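You operate a simulated robot arm through the tools that you are given. There is no shell and no other tool. Be economical: measure what you need, move in short steps, check, and stop when the job is done.

Carry out the task below with a simulated robot arm. There is one attempt and no reset: what you move stays moved.

TASK
Put the scent tin on the top of the sideboard away on the step of the sideboard.
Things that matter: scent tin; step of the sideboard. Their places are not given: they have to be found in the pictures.

It is judged by the outcome, as a careful person would: the job done as asked, and still so three seconds after it is handed in. It fails if anything else is knocked over, pushed out of place, dropped, spilled or broken.

THE ROBOT
A 7-joint arm with a two-finger parallel gripper, fixed in place. Base frame: the origin is at the foot of the arm, x ahead of it, y to its left, z up. Lengths are in mm, angles in rad, forces in N, time in s.
With the tool pointing down near the work surface it reaches from about 240 to 620 mm from the base axis. Its first joint turns from -1.152 to 1.152 rad. Payload 2.6 kg.
Tool frame: the origin (TCP) lies between the finger pads and is the grasp point; the fingertips stand 30 mm ahead of it; z points along the fingers, y is the line along which they close. The gripper opens to 94 mm. The fingers are 28 mm wide and 10 mm thick; the gripper's body (50 by 96 mm) begins 55 mm behind the TCP.
Orientation is told as [roll, pitch, yaw] about the base's x, y, z axes, in that order, counted from this pose: with the fingers straight down and closing along the base's y, the tool's x points along the base's -x, its y along +y and its z along -z.

THE INTERFACE
- The arm moves only by the tool nudge_tool. Its argument "steps" is one flat list of numbers, 7 for each row, row after row: the turn, a rotation vector about the tool's x, y, z in rad, then the shift along the tool's x, y, z in mm, then the finger opening in mm, from 0 to 94. In form: [rx, ry, rz, tx, ty, tz, grip, rx, ry, rz, tx, ty, tz, grip, ...]. A call has 1 to 12 rows; each row shifts and turns the commanded pose from where the row before left it, along the tool's axes as they then stand. A row lasts 0.2 s, in which the tool goes at most 50 mm and 0.15 rad; a call with a longer step from one row to the next is refused whole, and so is a gripper value outside its range. A pose out of reach is approached as far as the arm can. The call stops where the force on the tool passes 40 N (or 10 N more than at its start, if that is more) or the arm is blocked; 0.2 s more then pass. The fingers move at their own pace (about 72 mm/s each) and stop on an object; they squeeze with about 34 N. The grip force told is the motor's: it shows also when the fingers shut on nothing. Time passes only in rows, and 0.2 s behind the last, so rows that do not move let the fingers close. It gives the time, the measured TCP pose, the force on the tool (base axes), the opening and the grip force at its end, in the units of the frame above (readings bear some noise), and new pictures: "views" is both (left out), scene, wrist or none.
- Cameras (640 x 400 px; columns grow to the right, rows downward): "scene" is fixed at [12.1, 420.4, 558.2]; the picture's right is [-0.93, -0.37, 0.00], its down [-0.23, 0.58, -0.78] and it looks along [0.29, -0.72, -0.63] (base axes); focal length 277 px, centre (320, 200). "wrist" rides on the gripper at [-37, 0, -58] in the tool frame; the picture's right is [0.00, -1.00, 0.00], its down [0.97, 0.00, -0.24] and it looks along [0.24, 0.00, 0.97] (tool axes); focal length 218 px, centre (320, 200).
- point_at(camera, pixels): for up to 12 pixels [column, row] of the newest picture of that camera ("zoom" is the newest enlarged one), the place [x, y, z] in the base frame of the surface seen there, good to about 3 mm. No time passes.
- inspect(camera, box): a new picture of the part [left, top, right, bottom] of that camera's present view, enlarged. No time passes.
- sign_off(): hands the job in; it is judged then, once.

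Work in short steps. Measure before you move; look again where a grasp or a placing could have gone wrong, and mend it. You have 60 turns and 100 pictures in all, the two below and enlarged ones among them. Open the gripper and draw the arm clear of the work before you hand the job in, unless the task says otherwise; then end with one line.

The tools are called after "Emit:" as name(argument=value, ...) on one line, values as JSON. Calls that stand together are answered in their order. nudge_tool: Moves the arm, as the interface text tells. Its arguments: {"type":"object","properties":{"steps":{"type":"array"},"views":{"type":"string","enum":["both","scene","wrist","none"]}},"required":["steps"]} The other tools are called the same way: point_at (camera, pixels) gives the place of the surface under pixels of a picture; inspect (camera, box) takes an enlarged picture of a part of a camera's view; sign_off () hands the job in.

At the start:

```text
time_s: 0.0
tool_pos: [325.8, -105.1, 352.6]
orientation: [0.0, 0.0, 0.0]
wrist_force: [0.0, -0.7, 0.4]
grip_width: 94.3
grip_force: 0.0
```

scene: 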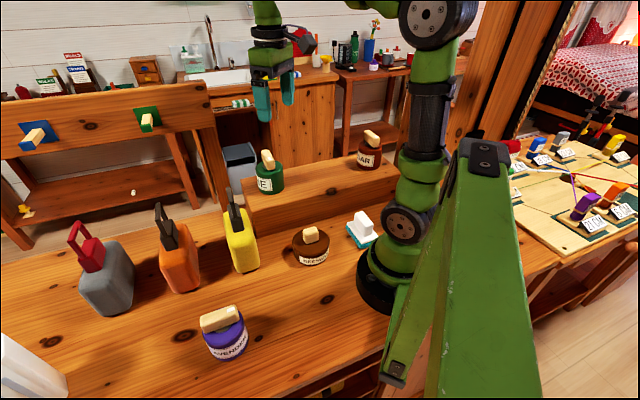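
wrist: 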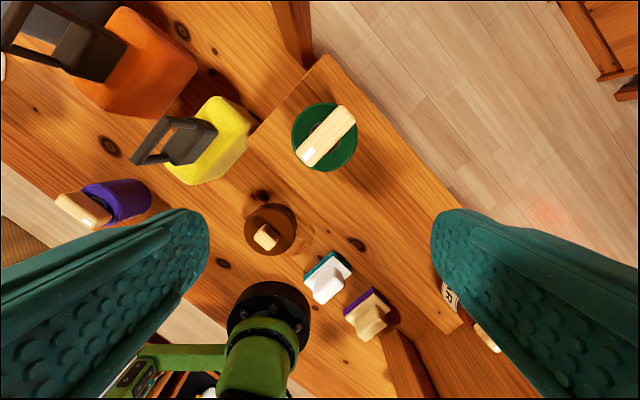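

I see several labelled containers: purple at (225,333), brown at (311,247), green at (268,175) and dark red at (370,150). I'll enlarge the picture to read them.

Emit:
inspect(camera="scene", box=[180, 200, 400, 370])

Emit:
inspect(camera="scene", box=[230, 110, 420, 220])

Emit:
inspect(camera="wrist", box=[220, 80, 520, 370])

Emit:
point_at(camera="scene", pixels=[[219, 318], [228, 345], [311, 235], [312, 262], [265, 160], [268, 190], [370, 135], [320, 175], [300, 210], [240, 300], [362, 222], [330, 290]])

```text
2.35 times, centred on (290, 285) of scene
```

zoom: 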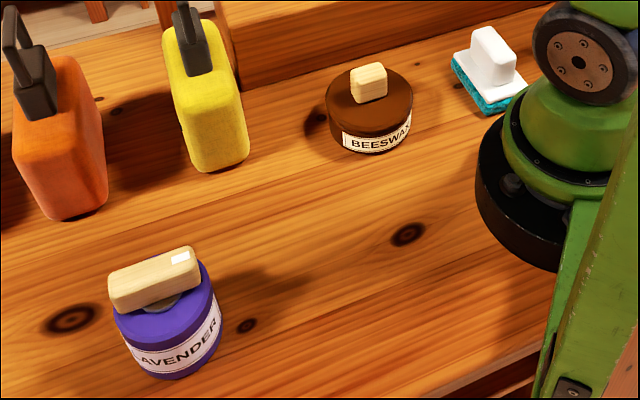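

```text
3.37 times, centred on (325, 165) of scene
```

zoom: 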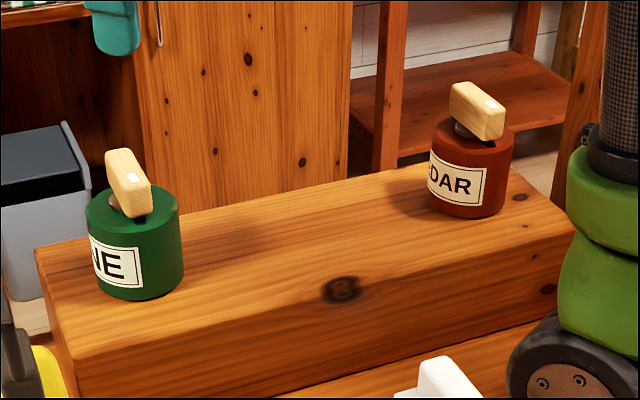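

```text
1.38 times, centred on (370, 225) of wrist
```

zoom: 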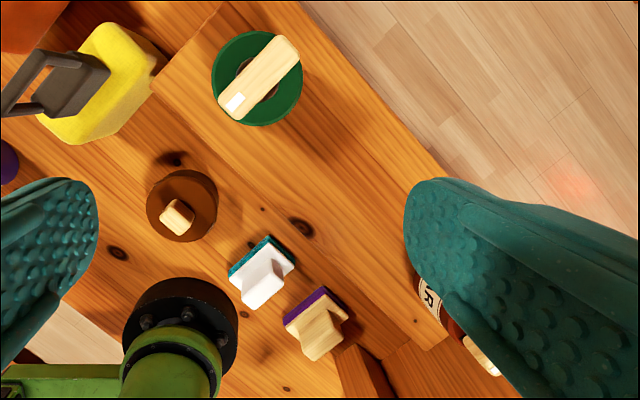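

```text
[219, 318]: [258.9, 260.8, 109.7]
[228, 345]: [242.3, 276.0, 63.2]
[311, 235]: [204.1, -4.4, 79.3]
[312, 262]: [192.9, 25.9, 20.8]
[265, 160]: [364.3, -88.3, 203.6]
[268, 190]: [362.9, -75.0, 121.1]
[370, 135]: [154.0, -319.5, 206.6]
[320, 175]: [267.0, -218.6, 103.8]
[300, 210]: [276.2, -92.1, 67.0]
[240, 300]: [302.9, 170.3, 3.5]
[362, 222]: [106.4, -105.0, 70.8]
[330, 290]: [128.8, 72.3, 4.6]
```

The set is clear: pine and cedar scent tins already stand on the raised step (z≈104), and the lavender tin is on the top. I'll measure the lavender tin and the free part of the step.

Emit:
inspect(camera="scene", box=[180, 290, 270, 370])

Emit:
point_at(camera="scene", pixels=[[202, 318], [238, 308], [203, 327], [241, 317], [212, 337], [240, 325], [208, 340], [247, 345], [285, 200], [400, 165], [290, 165], [345, 155]])

Emit:
point_at(camera="wrist", pixels=[[60, 200], [88, 215], [120, 180], [145, 195], [322, 65], [265, 135], [430, 190], [380, 240], [340, 210], [420, 280], [375, 200], [330, 180]])

```text
5.00 times, centred on (225, 330) of scene
```

zoom: 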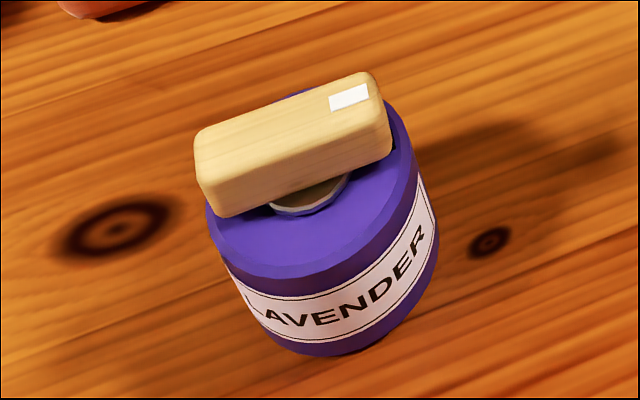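

```text
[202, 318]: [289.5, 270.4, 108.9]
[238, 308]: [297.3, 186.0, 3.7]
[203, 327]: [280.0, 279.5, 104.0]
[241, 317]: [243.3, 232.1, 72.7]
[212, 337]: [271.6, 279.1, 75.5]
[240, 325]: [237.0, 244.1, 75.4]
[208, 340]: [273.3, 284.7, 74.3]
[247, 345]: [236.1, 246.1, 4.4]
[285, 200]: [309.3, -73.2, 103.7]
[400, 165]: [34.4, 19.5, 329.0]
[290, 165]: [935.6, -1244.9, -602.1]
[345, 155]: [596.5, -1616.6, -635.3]
```

```text
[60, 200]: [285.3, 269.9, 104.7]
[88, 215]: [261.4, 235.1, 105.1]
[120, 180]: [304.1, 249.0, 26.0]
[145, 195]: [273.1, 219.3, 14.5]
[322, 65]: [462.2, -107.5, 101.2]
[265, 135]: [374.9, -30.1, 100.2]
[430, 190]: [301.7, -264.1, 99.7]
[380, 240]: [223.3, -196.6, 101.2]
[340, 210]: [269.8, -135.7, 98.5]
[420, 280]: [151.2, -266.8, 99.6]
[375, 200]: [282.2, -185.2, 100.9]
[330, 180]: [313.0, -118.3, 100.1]
```

Emit:
point_at(camera="zoom", pixels=[[202, 138], [362, 82], [225, 185], [380, 122], [290, 135], [225, 208], [385, 150], [300, 230], [215, 232], [415, 165], [290, 270], [345, 345]])

```text
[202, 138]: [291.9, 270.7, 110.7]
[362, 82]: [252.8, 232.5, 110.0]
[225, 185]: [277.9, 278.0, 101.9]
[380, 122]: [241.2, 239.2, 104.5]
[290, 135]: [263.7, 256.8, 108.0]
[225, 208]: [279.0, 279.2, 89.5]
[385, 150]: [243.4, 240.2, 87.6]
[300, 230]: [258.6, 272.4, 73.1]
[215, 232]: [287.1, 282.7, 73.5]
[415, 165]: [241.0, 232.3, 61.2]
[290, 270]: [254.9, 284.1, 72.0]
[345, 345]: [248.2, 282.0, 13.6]
```

Bar handle: centre about (266,256), z 86–110, running at 45° in base x/y and about 20 wide; the tin lid is at z≈73. I'll move high above it and turn the tool 45°.

Emit:
nudge_tool(steps=[0, 0, 0, 7.5, 45, 0, 80, 0, 0, 0, 7.5, 45, 0, 80, 0, 0, 0, 7.5, 45, 0, 80, 0, 0, 0, 7.5, 45, 0, 80, 0, 0, 0, 7.5, 45, 0, 80, 0, 0, 0, 7.5, 45, 0, 80, 0, 0, 0, 7.5, 45, 0, 80, 0, 0, 0, 7.5, 45, 0, 80, 0, 0, -0.131, 0, 0, 0, 80, 0, 0, -0.131, 0, 0, 0, 80, 0, 0, -0.131, 0, 0, 0, 80, 0, 0, -0.131, 0, 0, 0, 80], views="none")

Emit:
nudge_tool(steps=[0, 0, -0.131, 0, 0, 0, 80, 0, 0, -0.13, 0, 0, 0, 80, 0, 0, 0, 0, 0, 45, 80, 0, 0, 0, 0, 0, 45, 80, 0, 0, 0, 0, 0, 40, 80])

```text
time_s: 2.6
tool_pos: [265.9, 255.8, 353.3]
orientation: [0.0, 0.001, 0.525]
wrist_force: [0.0, 0.2, 0.1]
grip_width: 80.0
grip_force: 0.0
```

```text
time_s: 3.8
tool_pos: [264.3, 254.9, 221.5]
orientation: [0.0, -0.002, 0.784]
wrist_force: [-0.5, -0.1, 0.0]
grip_width: 79.8
grip_force: 0.0
```

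scene: 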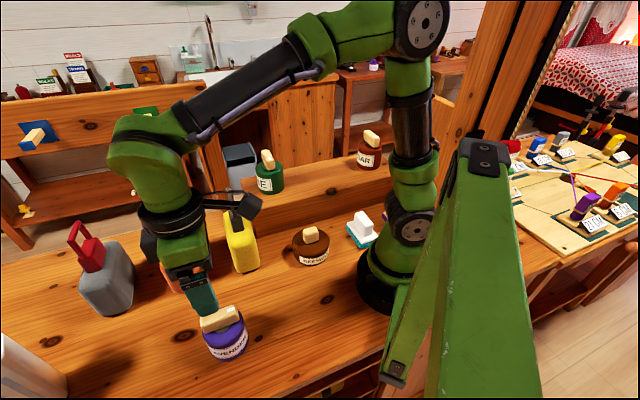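
wrist: 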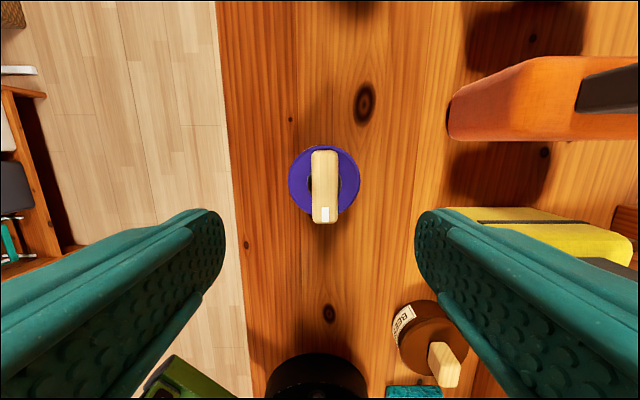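

Emit:
point_at(camera="wrist", pixels=[[325, 153], [325, 218], [314, 185], [336, 185], [293, 180], [358, 180], [590, 90], [480, 90], [630, 240], [430, 320]])

```text
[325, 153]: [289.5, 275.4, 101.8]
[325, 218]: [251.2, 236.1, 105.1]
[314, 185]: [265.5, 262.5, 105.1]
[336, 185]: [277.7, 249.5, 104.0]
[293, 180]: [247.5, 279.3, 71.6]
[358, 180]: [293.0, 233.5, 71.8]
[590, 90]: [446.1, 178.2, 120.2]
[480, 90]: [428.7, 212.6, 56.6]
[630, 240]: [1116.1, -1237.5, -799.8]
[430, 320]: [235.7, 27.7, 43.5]
```

The bar centre measures (270.5,256) with its top at z≈107. I'll correct by a few mm, go down to z≈106 so the tips stop about 3 mm above the lid, and close.

Emit:
nudge_tool(steps=[0, 0, 0, -3.9, -2.5, 30, 60, 0, 0, 0, 0, 0, 35, 60, 0, 0, 0, 0, 0, 30, 60, 0, 0, 0, 0, 0, 12, 60, 0, 0, 0, 0, 0, 9, 60, 0, 0, 0, 0, 0, 0, 60], views="both")

```text
time_s: 5.2
tool_pos: [269.4, 256.6, 107.4]
orientation: [-0.001, 0.0, 0.786]
wrist_force: [-0.7, -0.1, 1.1]
grip_width: 59.8
grip_force: 0.1
```

scene: 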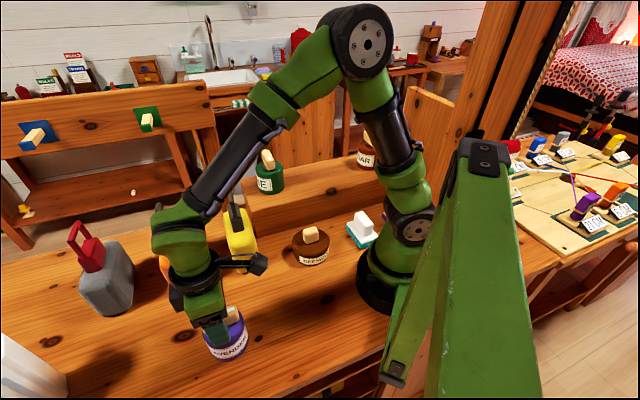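
wrist: 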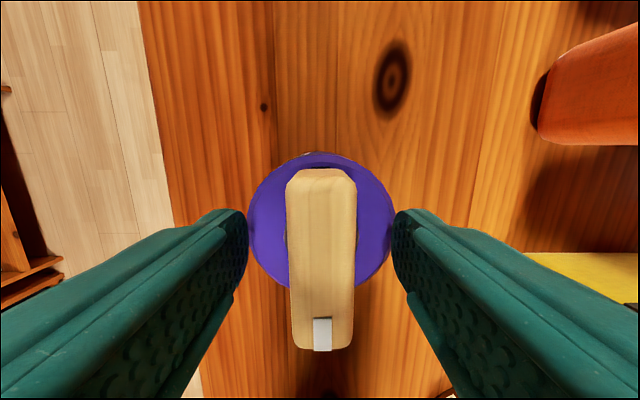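

The bar is centred between the fingers. I'll close on it and lift a little.

Emit:
nudge_tool(steps=[0, 0, 0, 0, 0, 0, 10, 0, 0, 0, 0, 0, 0, 5, 0, 0, 0, 0, 0, 0, 5, 0, 0, 0, 0, 0, -5, 5, 0, 0, 0, 0, 0, -15, 5, 0, 0, 0, 0, 0, -20, 5])

```text
time_s: 6.6
tool_pos: [271.6, 256.4, 146.8]
orientation: [0.001, 0.0, 0.786]
wrist_force: [-0.4, -0.1, -3.3]
grip_width: 25.7
grip_force: 33.9
```

scene: 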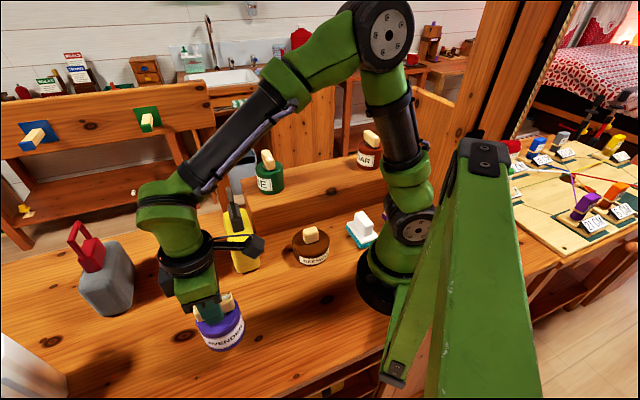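
wrist: 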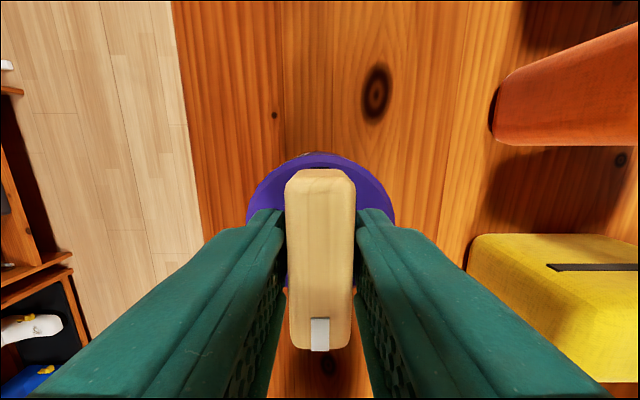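

The tin is held (33.9 N grip, 3.3 N load). I'll lift it to z≈350 and swing towards the step.

Emit:
nudge_tool(steps=[0, 0, 0, -4.2, -4.2, -30, 5, 0, 0, 0, -4.2, -4.2, -35, 5, 0, 0, 0, -4.2, -4.2, -35, 5, 0, 0, 0, -4.2, -4.2, -35, 5, 0, 0, 0, -4.2, -4.2, -35, 5, 0, 0, 0, 0, 0, -35, 5, 0, 0, 0, 14, -14, 0, 5, 0, 0, 0, 21, -21, 0, 5, 0, 0, 0, 21, -21, 0, 5, 0, 0, 0, 21, -21, 0, 5, 0, 0, 0, 21, -21, 0, 5, 0, 0, 0, 21, -21, 0, 5], views="none")

Emit:
nudge_tool(steps=[0, 0, 0, 21, -21, 0, 5, 0, 0, 0, 21, -21, 0, 5, 0, 0, 0, 21, -21, 0, 5, 0, 0, 0, 21, -21, 0, 5, 0, 0, 0, 21, -21, 0, 5, 0, 0, 0, 21, -21, 0, 5, 0, 0, 0, 21, -21, 0, 5, 0, 0, 0, 21, -21, 0, 5, 0, 0, 0, 21, -21, 0, 5, 0, 0, 0, 0, 0, 0, 5])

```text
time_s: 9.2
tool_pos: [302.4, 88.2, 352.6]
orientation: [0.001, 0.0, 0.787]
wrist_force: [-0.6, -0.4, -3.1]
grip_width: 25.5
grip_force: 34.4
```

```text
time_s: 11.4
tool_pos: [299.9, -178.6, 350.2]
orientation: [0.002, 0.0, 0.785]
wrist_force: [0.2, -0.3, -3.8]
grip_width: 25.9
grip_force: 34.2
```

scene: 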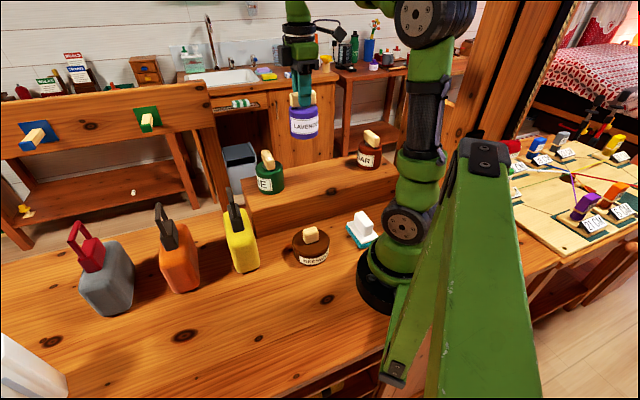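
wrist: 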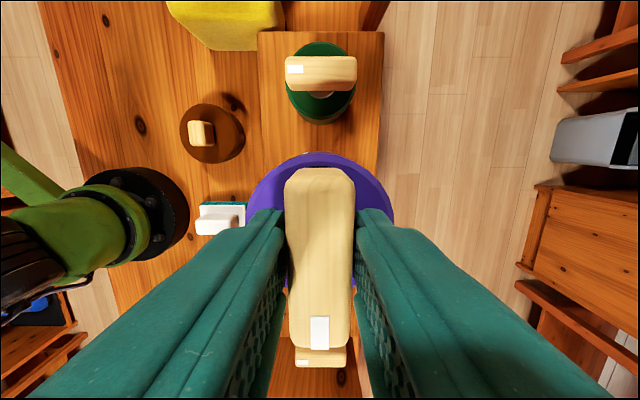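

The step runs straight up the wrist picture, with edges near columns 260 and 380. I'll measure its edges and the pine and cedar positions.

Emit:
point_at(camera="wrist", pixels=[[264, 80], [380, 80], [264, 140], [376, 150], [293, 100], [350, 100], [320, 118], [320, 358], [275, 350], [320, 385]])

Emit:
point_at(camera="scene", pixels=[[268, 190], [256, 180], [284, 178], [370, 166], [358, 155], [381, 155], [320, 165], [320, 185], [320, 195], [320, 155], [330, 160]])

```text
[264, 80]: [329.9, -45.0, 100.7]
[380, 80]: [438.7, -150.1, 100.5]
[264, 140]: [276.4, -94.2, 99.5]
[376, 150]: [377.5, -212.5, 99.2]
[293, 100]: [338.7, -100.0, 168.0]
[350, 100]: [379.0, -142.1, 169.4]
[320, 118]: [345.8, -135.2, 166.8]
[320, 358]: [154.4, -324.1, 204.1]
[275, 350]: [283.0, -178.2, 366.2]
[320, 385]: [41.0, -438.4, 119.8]
```

```text
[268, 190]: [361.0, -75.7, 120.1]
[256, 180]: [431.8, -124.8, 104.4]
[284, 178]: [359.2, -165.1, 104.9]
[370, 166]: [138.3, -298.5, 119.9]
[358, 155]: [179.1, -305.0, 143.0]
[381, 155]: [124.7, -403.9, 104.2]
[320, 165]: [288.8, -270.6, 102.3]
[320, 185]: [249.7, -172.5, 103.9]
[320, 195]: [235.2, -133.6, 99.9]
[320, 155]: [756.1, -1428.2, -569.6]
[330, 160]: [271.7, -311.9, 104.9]
```

The step spans about 151 mm. The free midpoint between pine and cedar is about (257,-223). I'll shift there and lower to just above the step.

Emit:
nudge_tool(steps=[0, 0, 0, 20.6, -0.5, 0, 5, 0, 0, 0, 20.6, -0.5, 0, 5, 0, 0, 0, 20.5, -0.6, 0, 5, 0, 0, 0, 0, 0, 30, 5, 0, 0, 0, 0, 0, 35, 5, 0, 0, 0, 0, 0, 35, 5, 0, 0, 0, 0, 0, 25, 5, 0, 0, 0, 0, 0, 0, 5])

```text
time_s: 13.2
tool_pos: [258.1, -224.7, 226.2]
orientation: [0.001, 0.0, 0.786]
wrist_force: [0.4, 0.3, -3.4]
grip_width: 25.6
grip_force: 33.6
```

scene: 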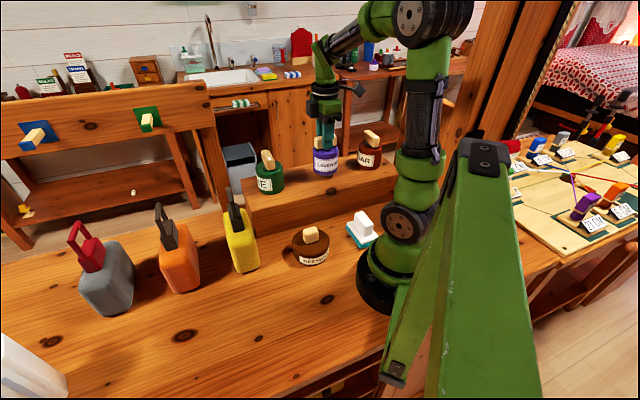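
wrist: 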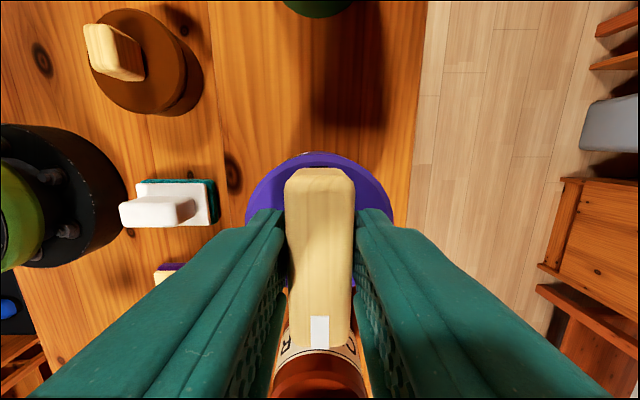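

Emit:
point_at(camera="wrist", pixels=[[290, 358], [320, 355], [345, 358], [320, 380], [320, 395]])

Emit:
inspect(camera="scene", box=[230, 100, 420, 220])

Emit:
point_at(camera="scene", pixels=[[326, 172], [316, 165], [336, 165], [362, 160], [368, 160], [283, 175], [369, 142]])

```text
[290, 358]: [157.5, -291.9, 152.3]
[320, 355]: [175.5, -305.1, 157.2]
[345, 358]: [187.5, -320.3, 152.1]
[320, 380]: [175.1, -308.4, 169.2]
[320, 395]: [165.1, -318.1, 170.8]
```

```text
3.33 times, centred on (325, 160) of scene
```

zoom: 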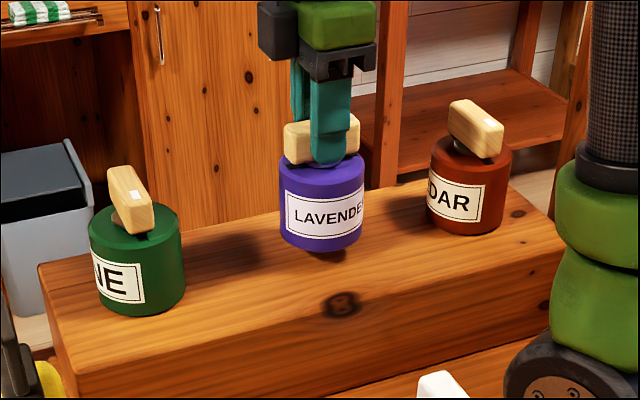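

```text
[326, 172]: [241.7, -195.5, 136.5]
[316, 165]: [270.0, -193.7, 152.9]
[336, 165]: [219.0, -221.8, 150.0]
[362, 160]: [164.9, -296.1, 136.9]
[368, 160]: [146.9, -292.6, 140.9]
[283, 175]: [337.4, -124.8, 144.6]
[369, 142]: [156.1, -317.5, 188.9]
```

The position is good: about 85 mm clear of cedar and well inside the step edges. I'll lower gently until it touches.

Emit:
nudge_tool(steps=[0, 0, 0, 0, 0, 8, 5, 0, 0, 0, 0, 0, 6, 5, 0, 0, 0, 0, 0, 2, 5, 0, 0, 0, 0, 0, 1, 5, 0, 0, 0, 0, 0, 0, 5], views="scene")

```text
time_s: 14.4
tool_pos: [257.2, -224.3, 209.5]
orientation: [0.0, 0.0, 0.786]
wrist_force: [0.1, 0.6, -4.2]
grip_width: 25.2
grip_force: 33.7
```

scene: 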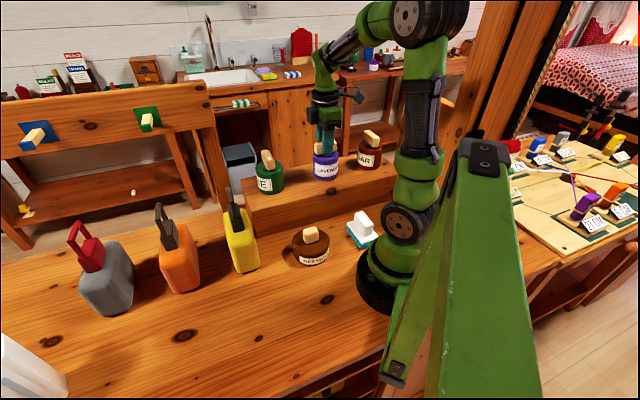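

The tin is still hanging (−4 N), so I'll go down a millimetre at a time.

Emit:
nudge_tool(steps=[0, 0, 0, 0, 0, 1, 5, 0, 0, 0, 0, 0, 1, 5, 0, 0, 0, 0, 0, 0, 5], views="none")

```text
time_s: 15.2
tool_pos: [257.6, -223.1, 207.9]
orientation: [-0.001, 0.002, 0.785]
wrist_force: [0.1, -0.8, -2.8]
grip_width: 25.4
grip_force: 33.9
```

Emit:
nudge_tool(steps=[0, 0, 0, 0, 0, 1, 5, 0, 0, 0, 0, 0, 0, 5], views="none")

```text
time_s: 15.8
tool_pos: [257.7, -223.8, 208.7]
orientation: [-0.002, 0.0, 0.787]
wrist_force: [-4.6, 2.9, 13.7]
grip_width: 25.3
grip_force: 34.1
```

The upward force (13.7 N) shows the tin is resting on the step. I'll open the fingers and look.

Emit:
nudge_tool(steps=[0, 0, 0, 0, 0, -0.7, 5, 0, 0, 0, 0, 0, 0, 40, 0, 0, 0, 0, 0, 0, 60, 0, 0, 0, 0, 0, 0, 60])

```text
time_s: 16.8
tool_pos: [257.3, -224.4, 207.8]
orientation: [0.0, 0.002, 0.784]
wrist_force: [-0.5, -0.3, -0.2]
grip_width: 60.2
grip_force: 0.0
```

scene: 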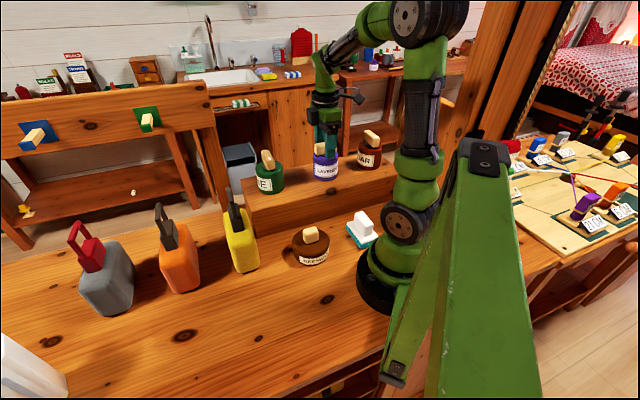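
wrist: 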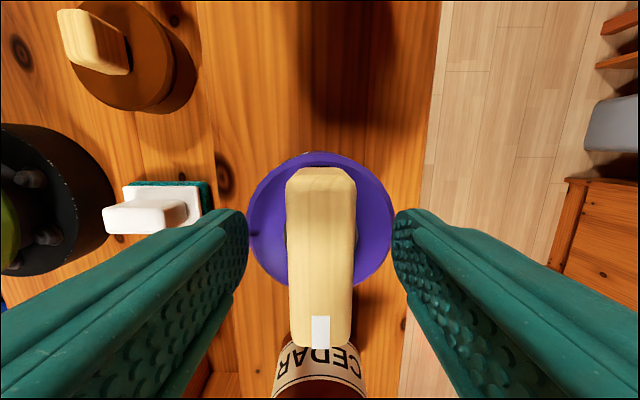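

Released and standing upright. I'll draw straight up.

Emit:
nudge_tool(steps=[0, 0, 0, 0, 0, -15, 60, 0, 0, 0, 0, 0, -35, 60, 0, 0, 0, 0, 0, -40, 60, 0, 0, 0, 0, 0, -40, 60, 0, 0, 0, 0, 0, -30, 60, 0, 0, 0, 0, 0, 0, 60])

Emit:
inspect(camera="scene", box=[230, 100, 420, 220])

```text
time_s: 18.2
tool_pos: [255.4, -225.3, 367.2]
orientation: [0.0, -0.001, 0.786]
wrist_force: [0.9, -0.2, -0.1]
grip_width: 60.1
grip_force: 0.0
```

scene: 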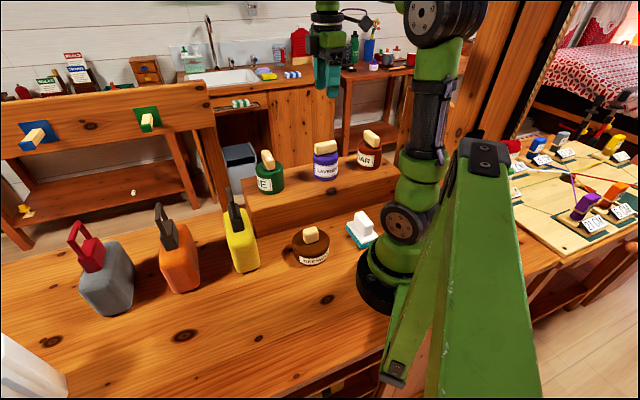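
wrist: 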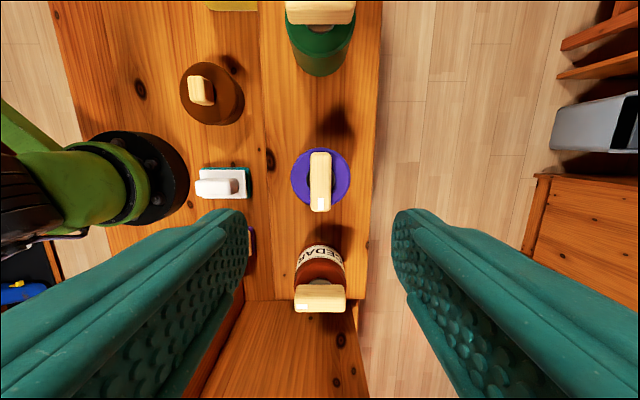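

```text
3.33 times, centred on (325, 160) of scene
```

zoom: 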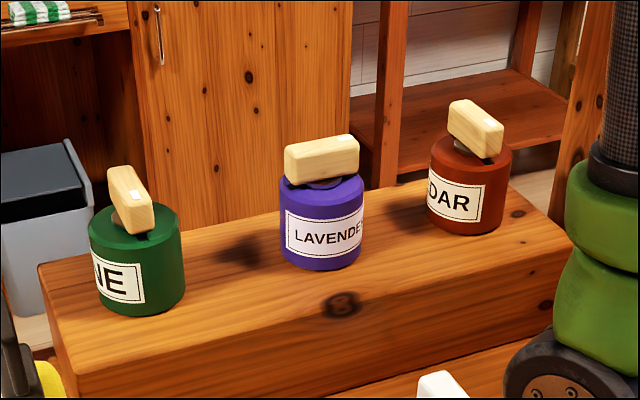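

The lavender tin stands upright on the step between pine and cedar, nothing else has moved, and the arm is clear.

Emit:
sign_off()

```text
The job is handed in.
```

The lavender scent tin is now on the step of the sideboard, standing upright between the pine and cedar tins; nothing else was disturbed, and the job is handed in.
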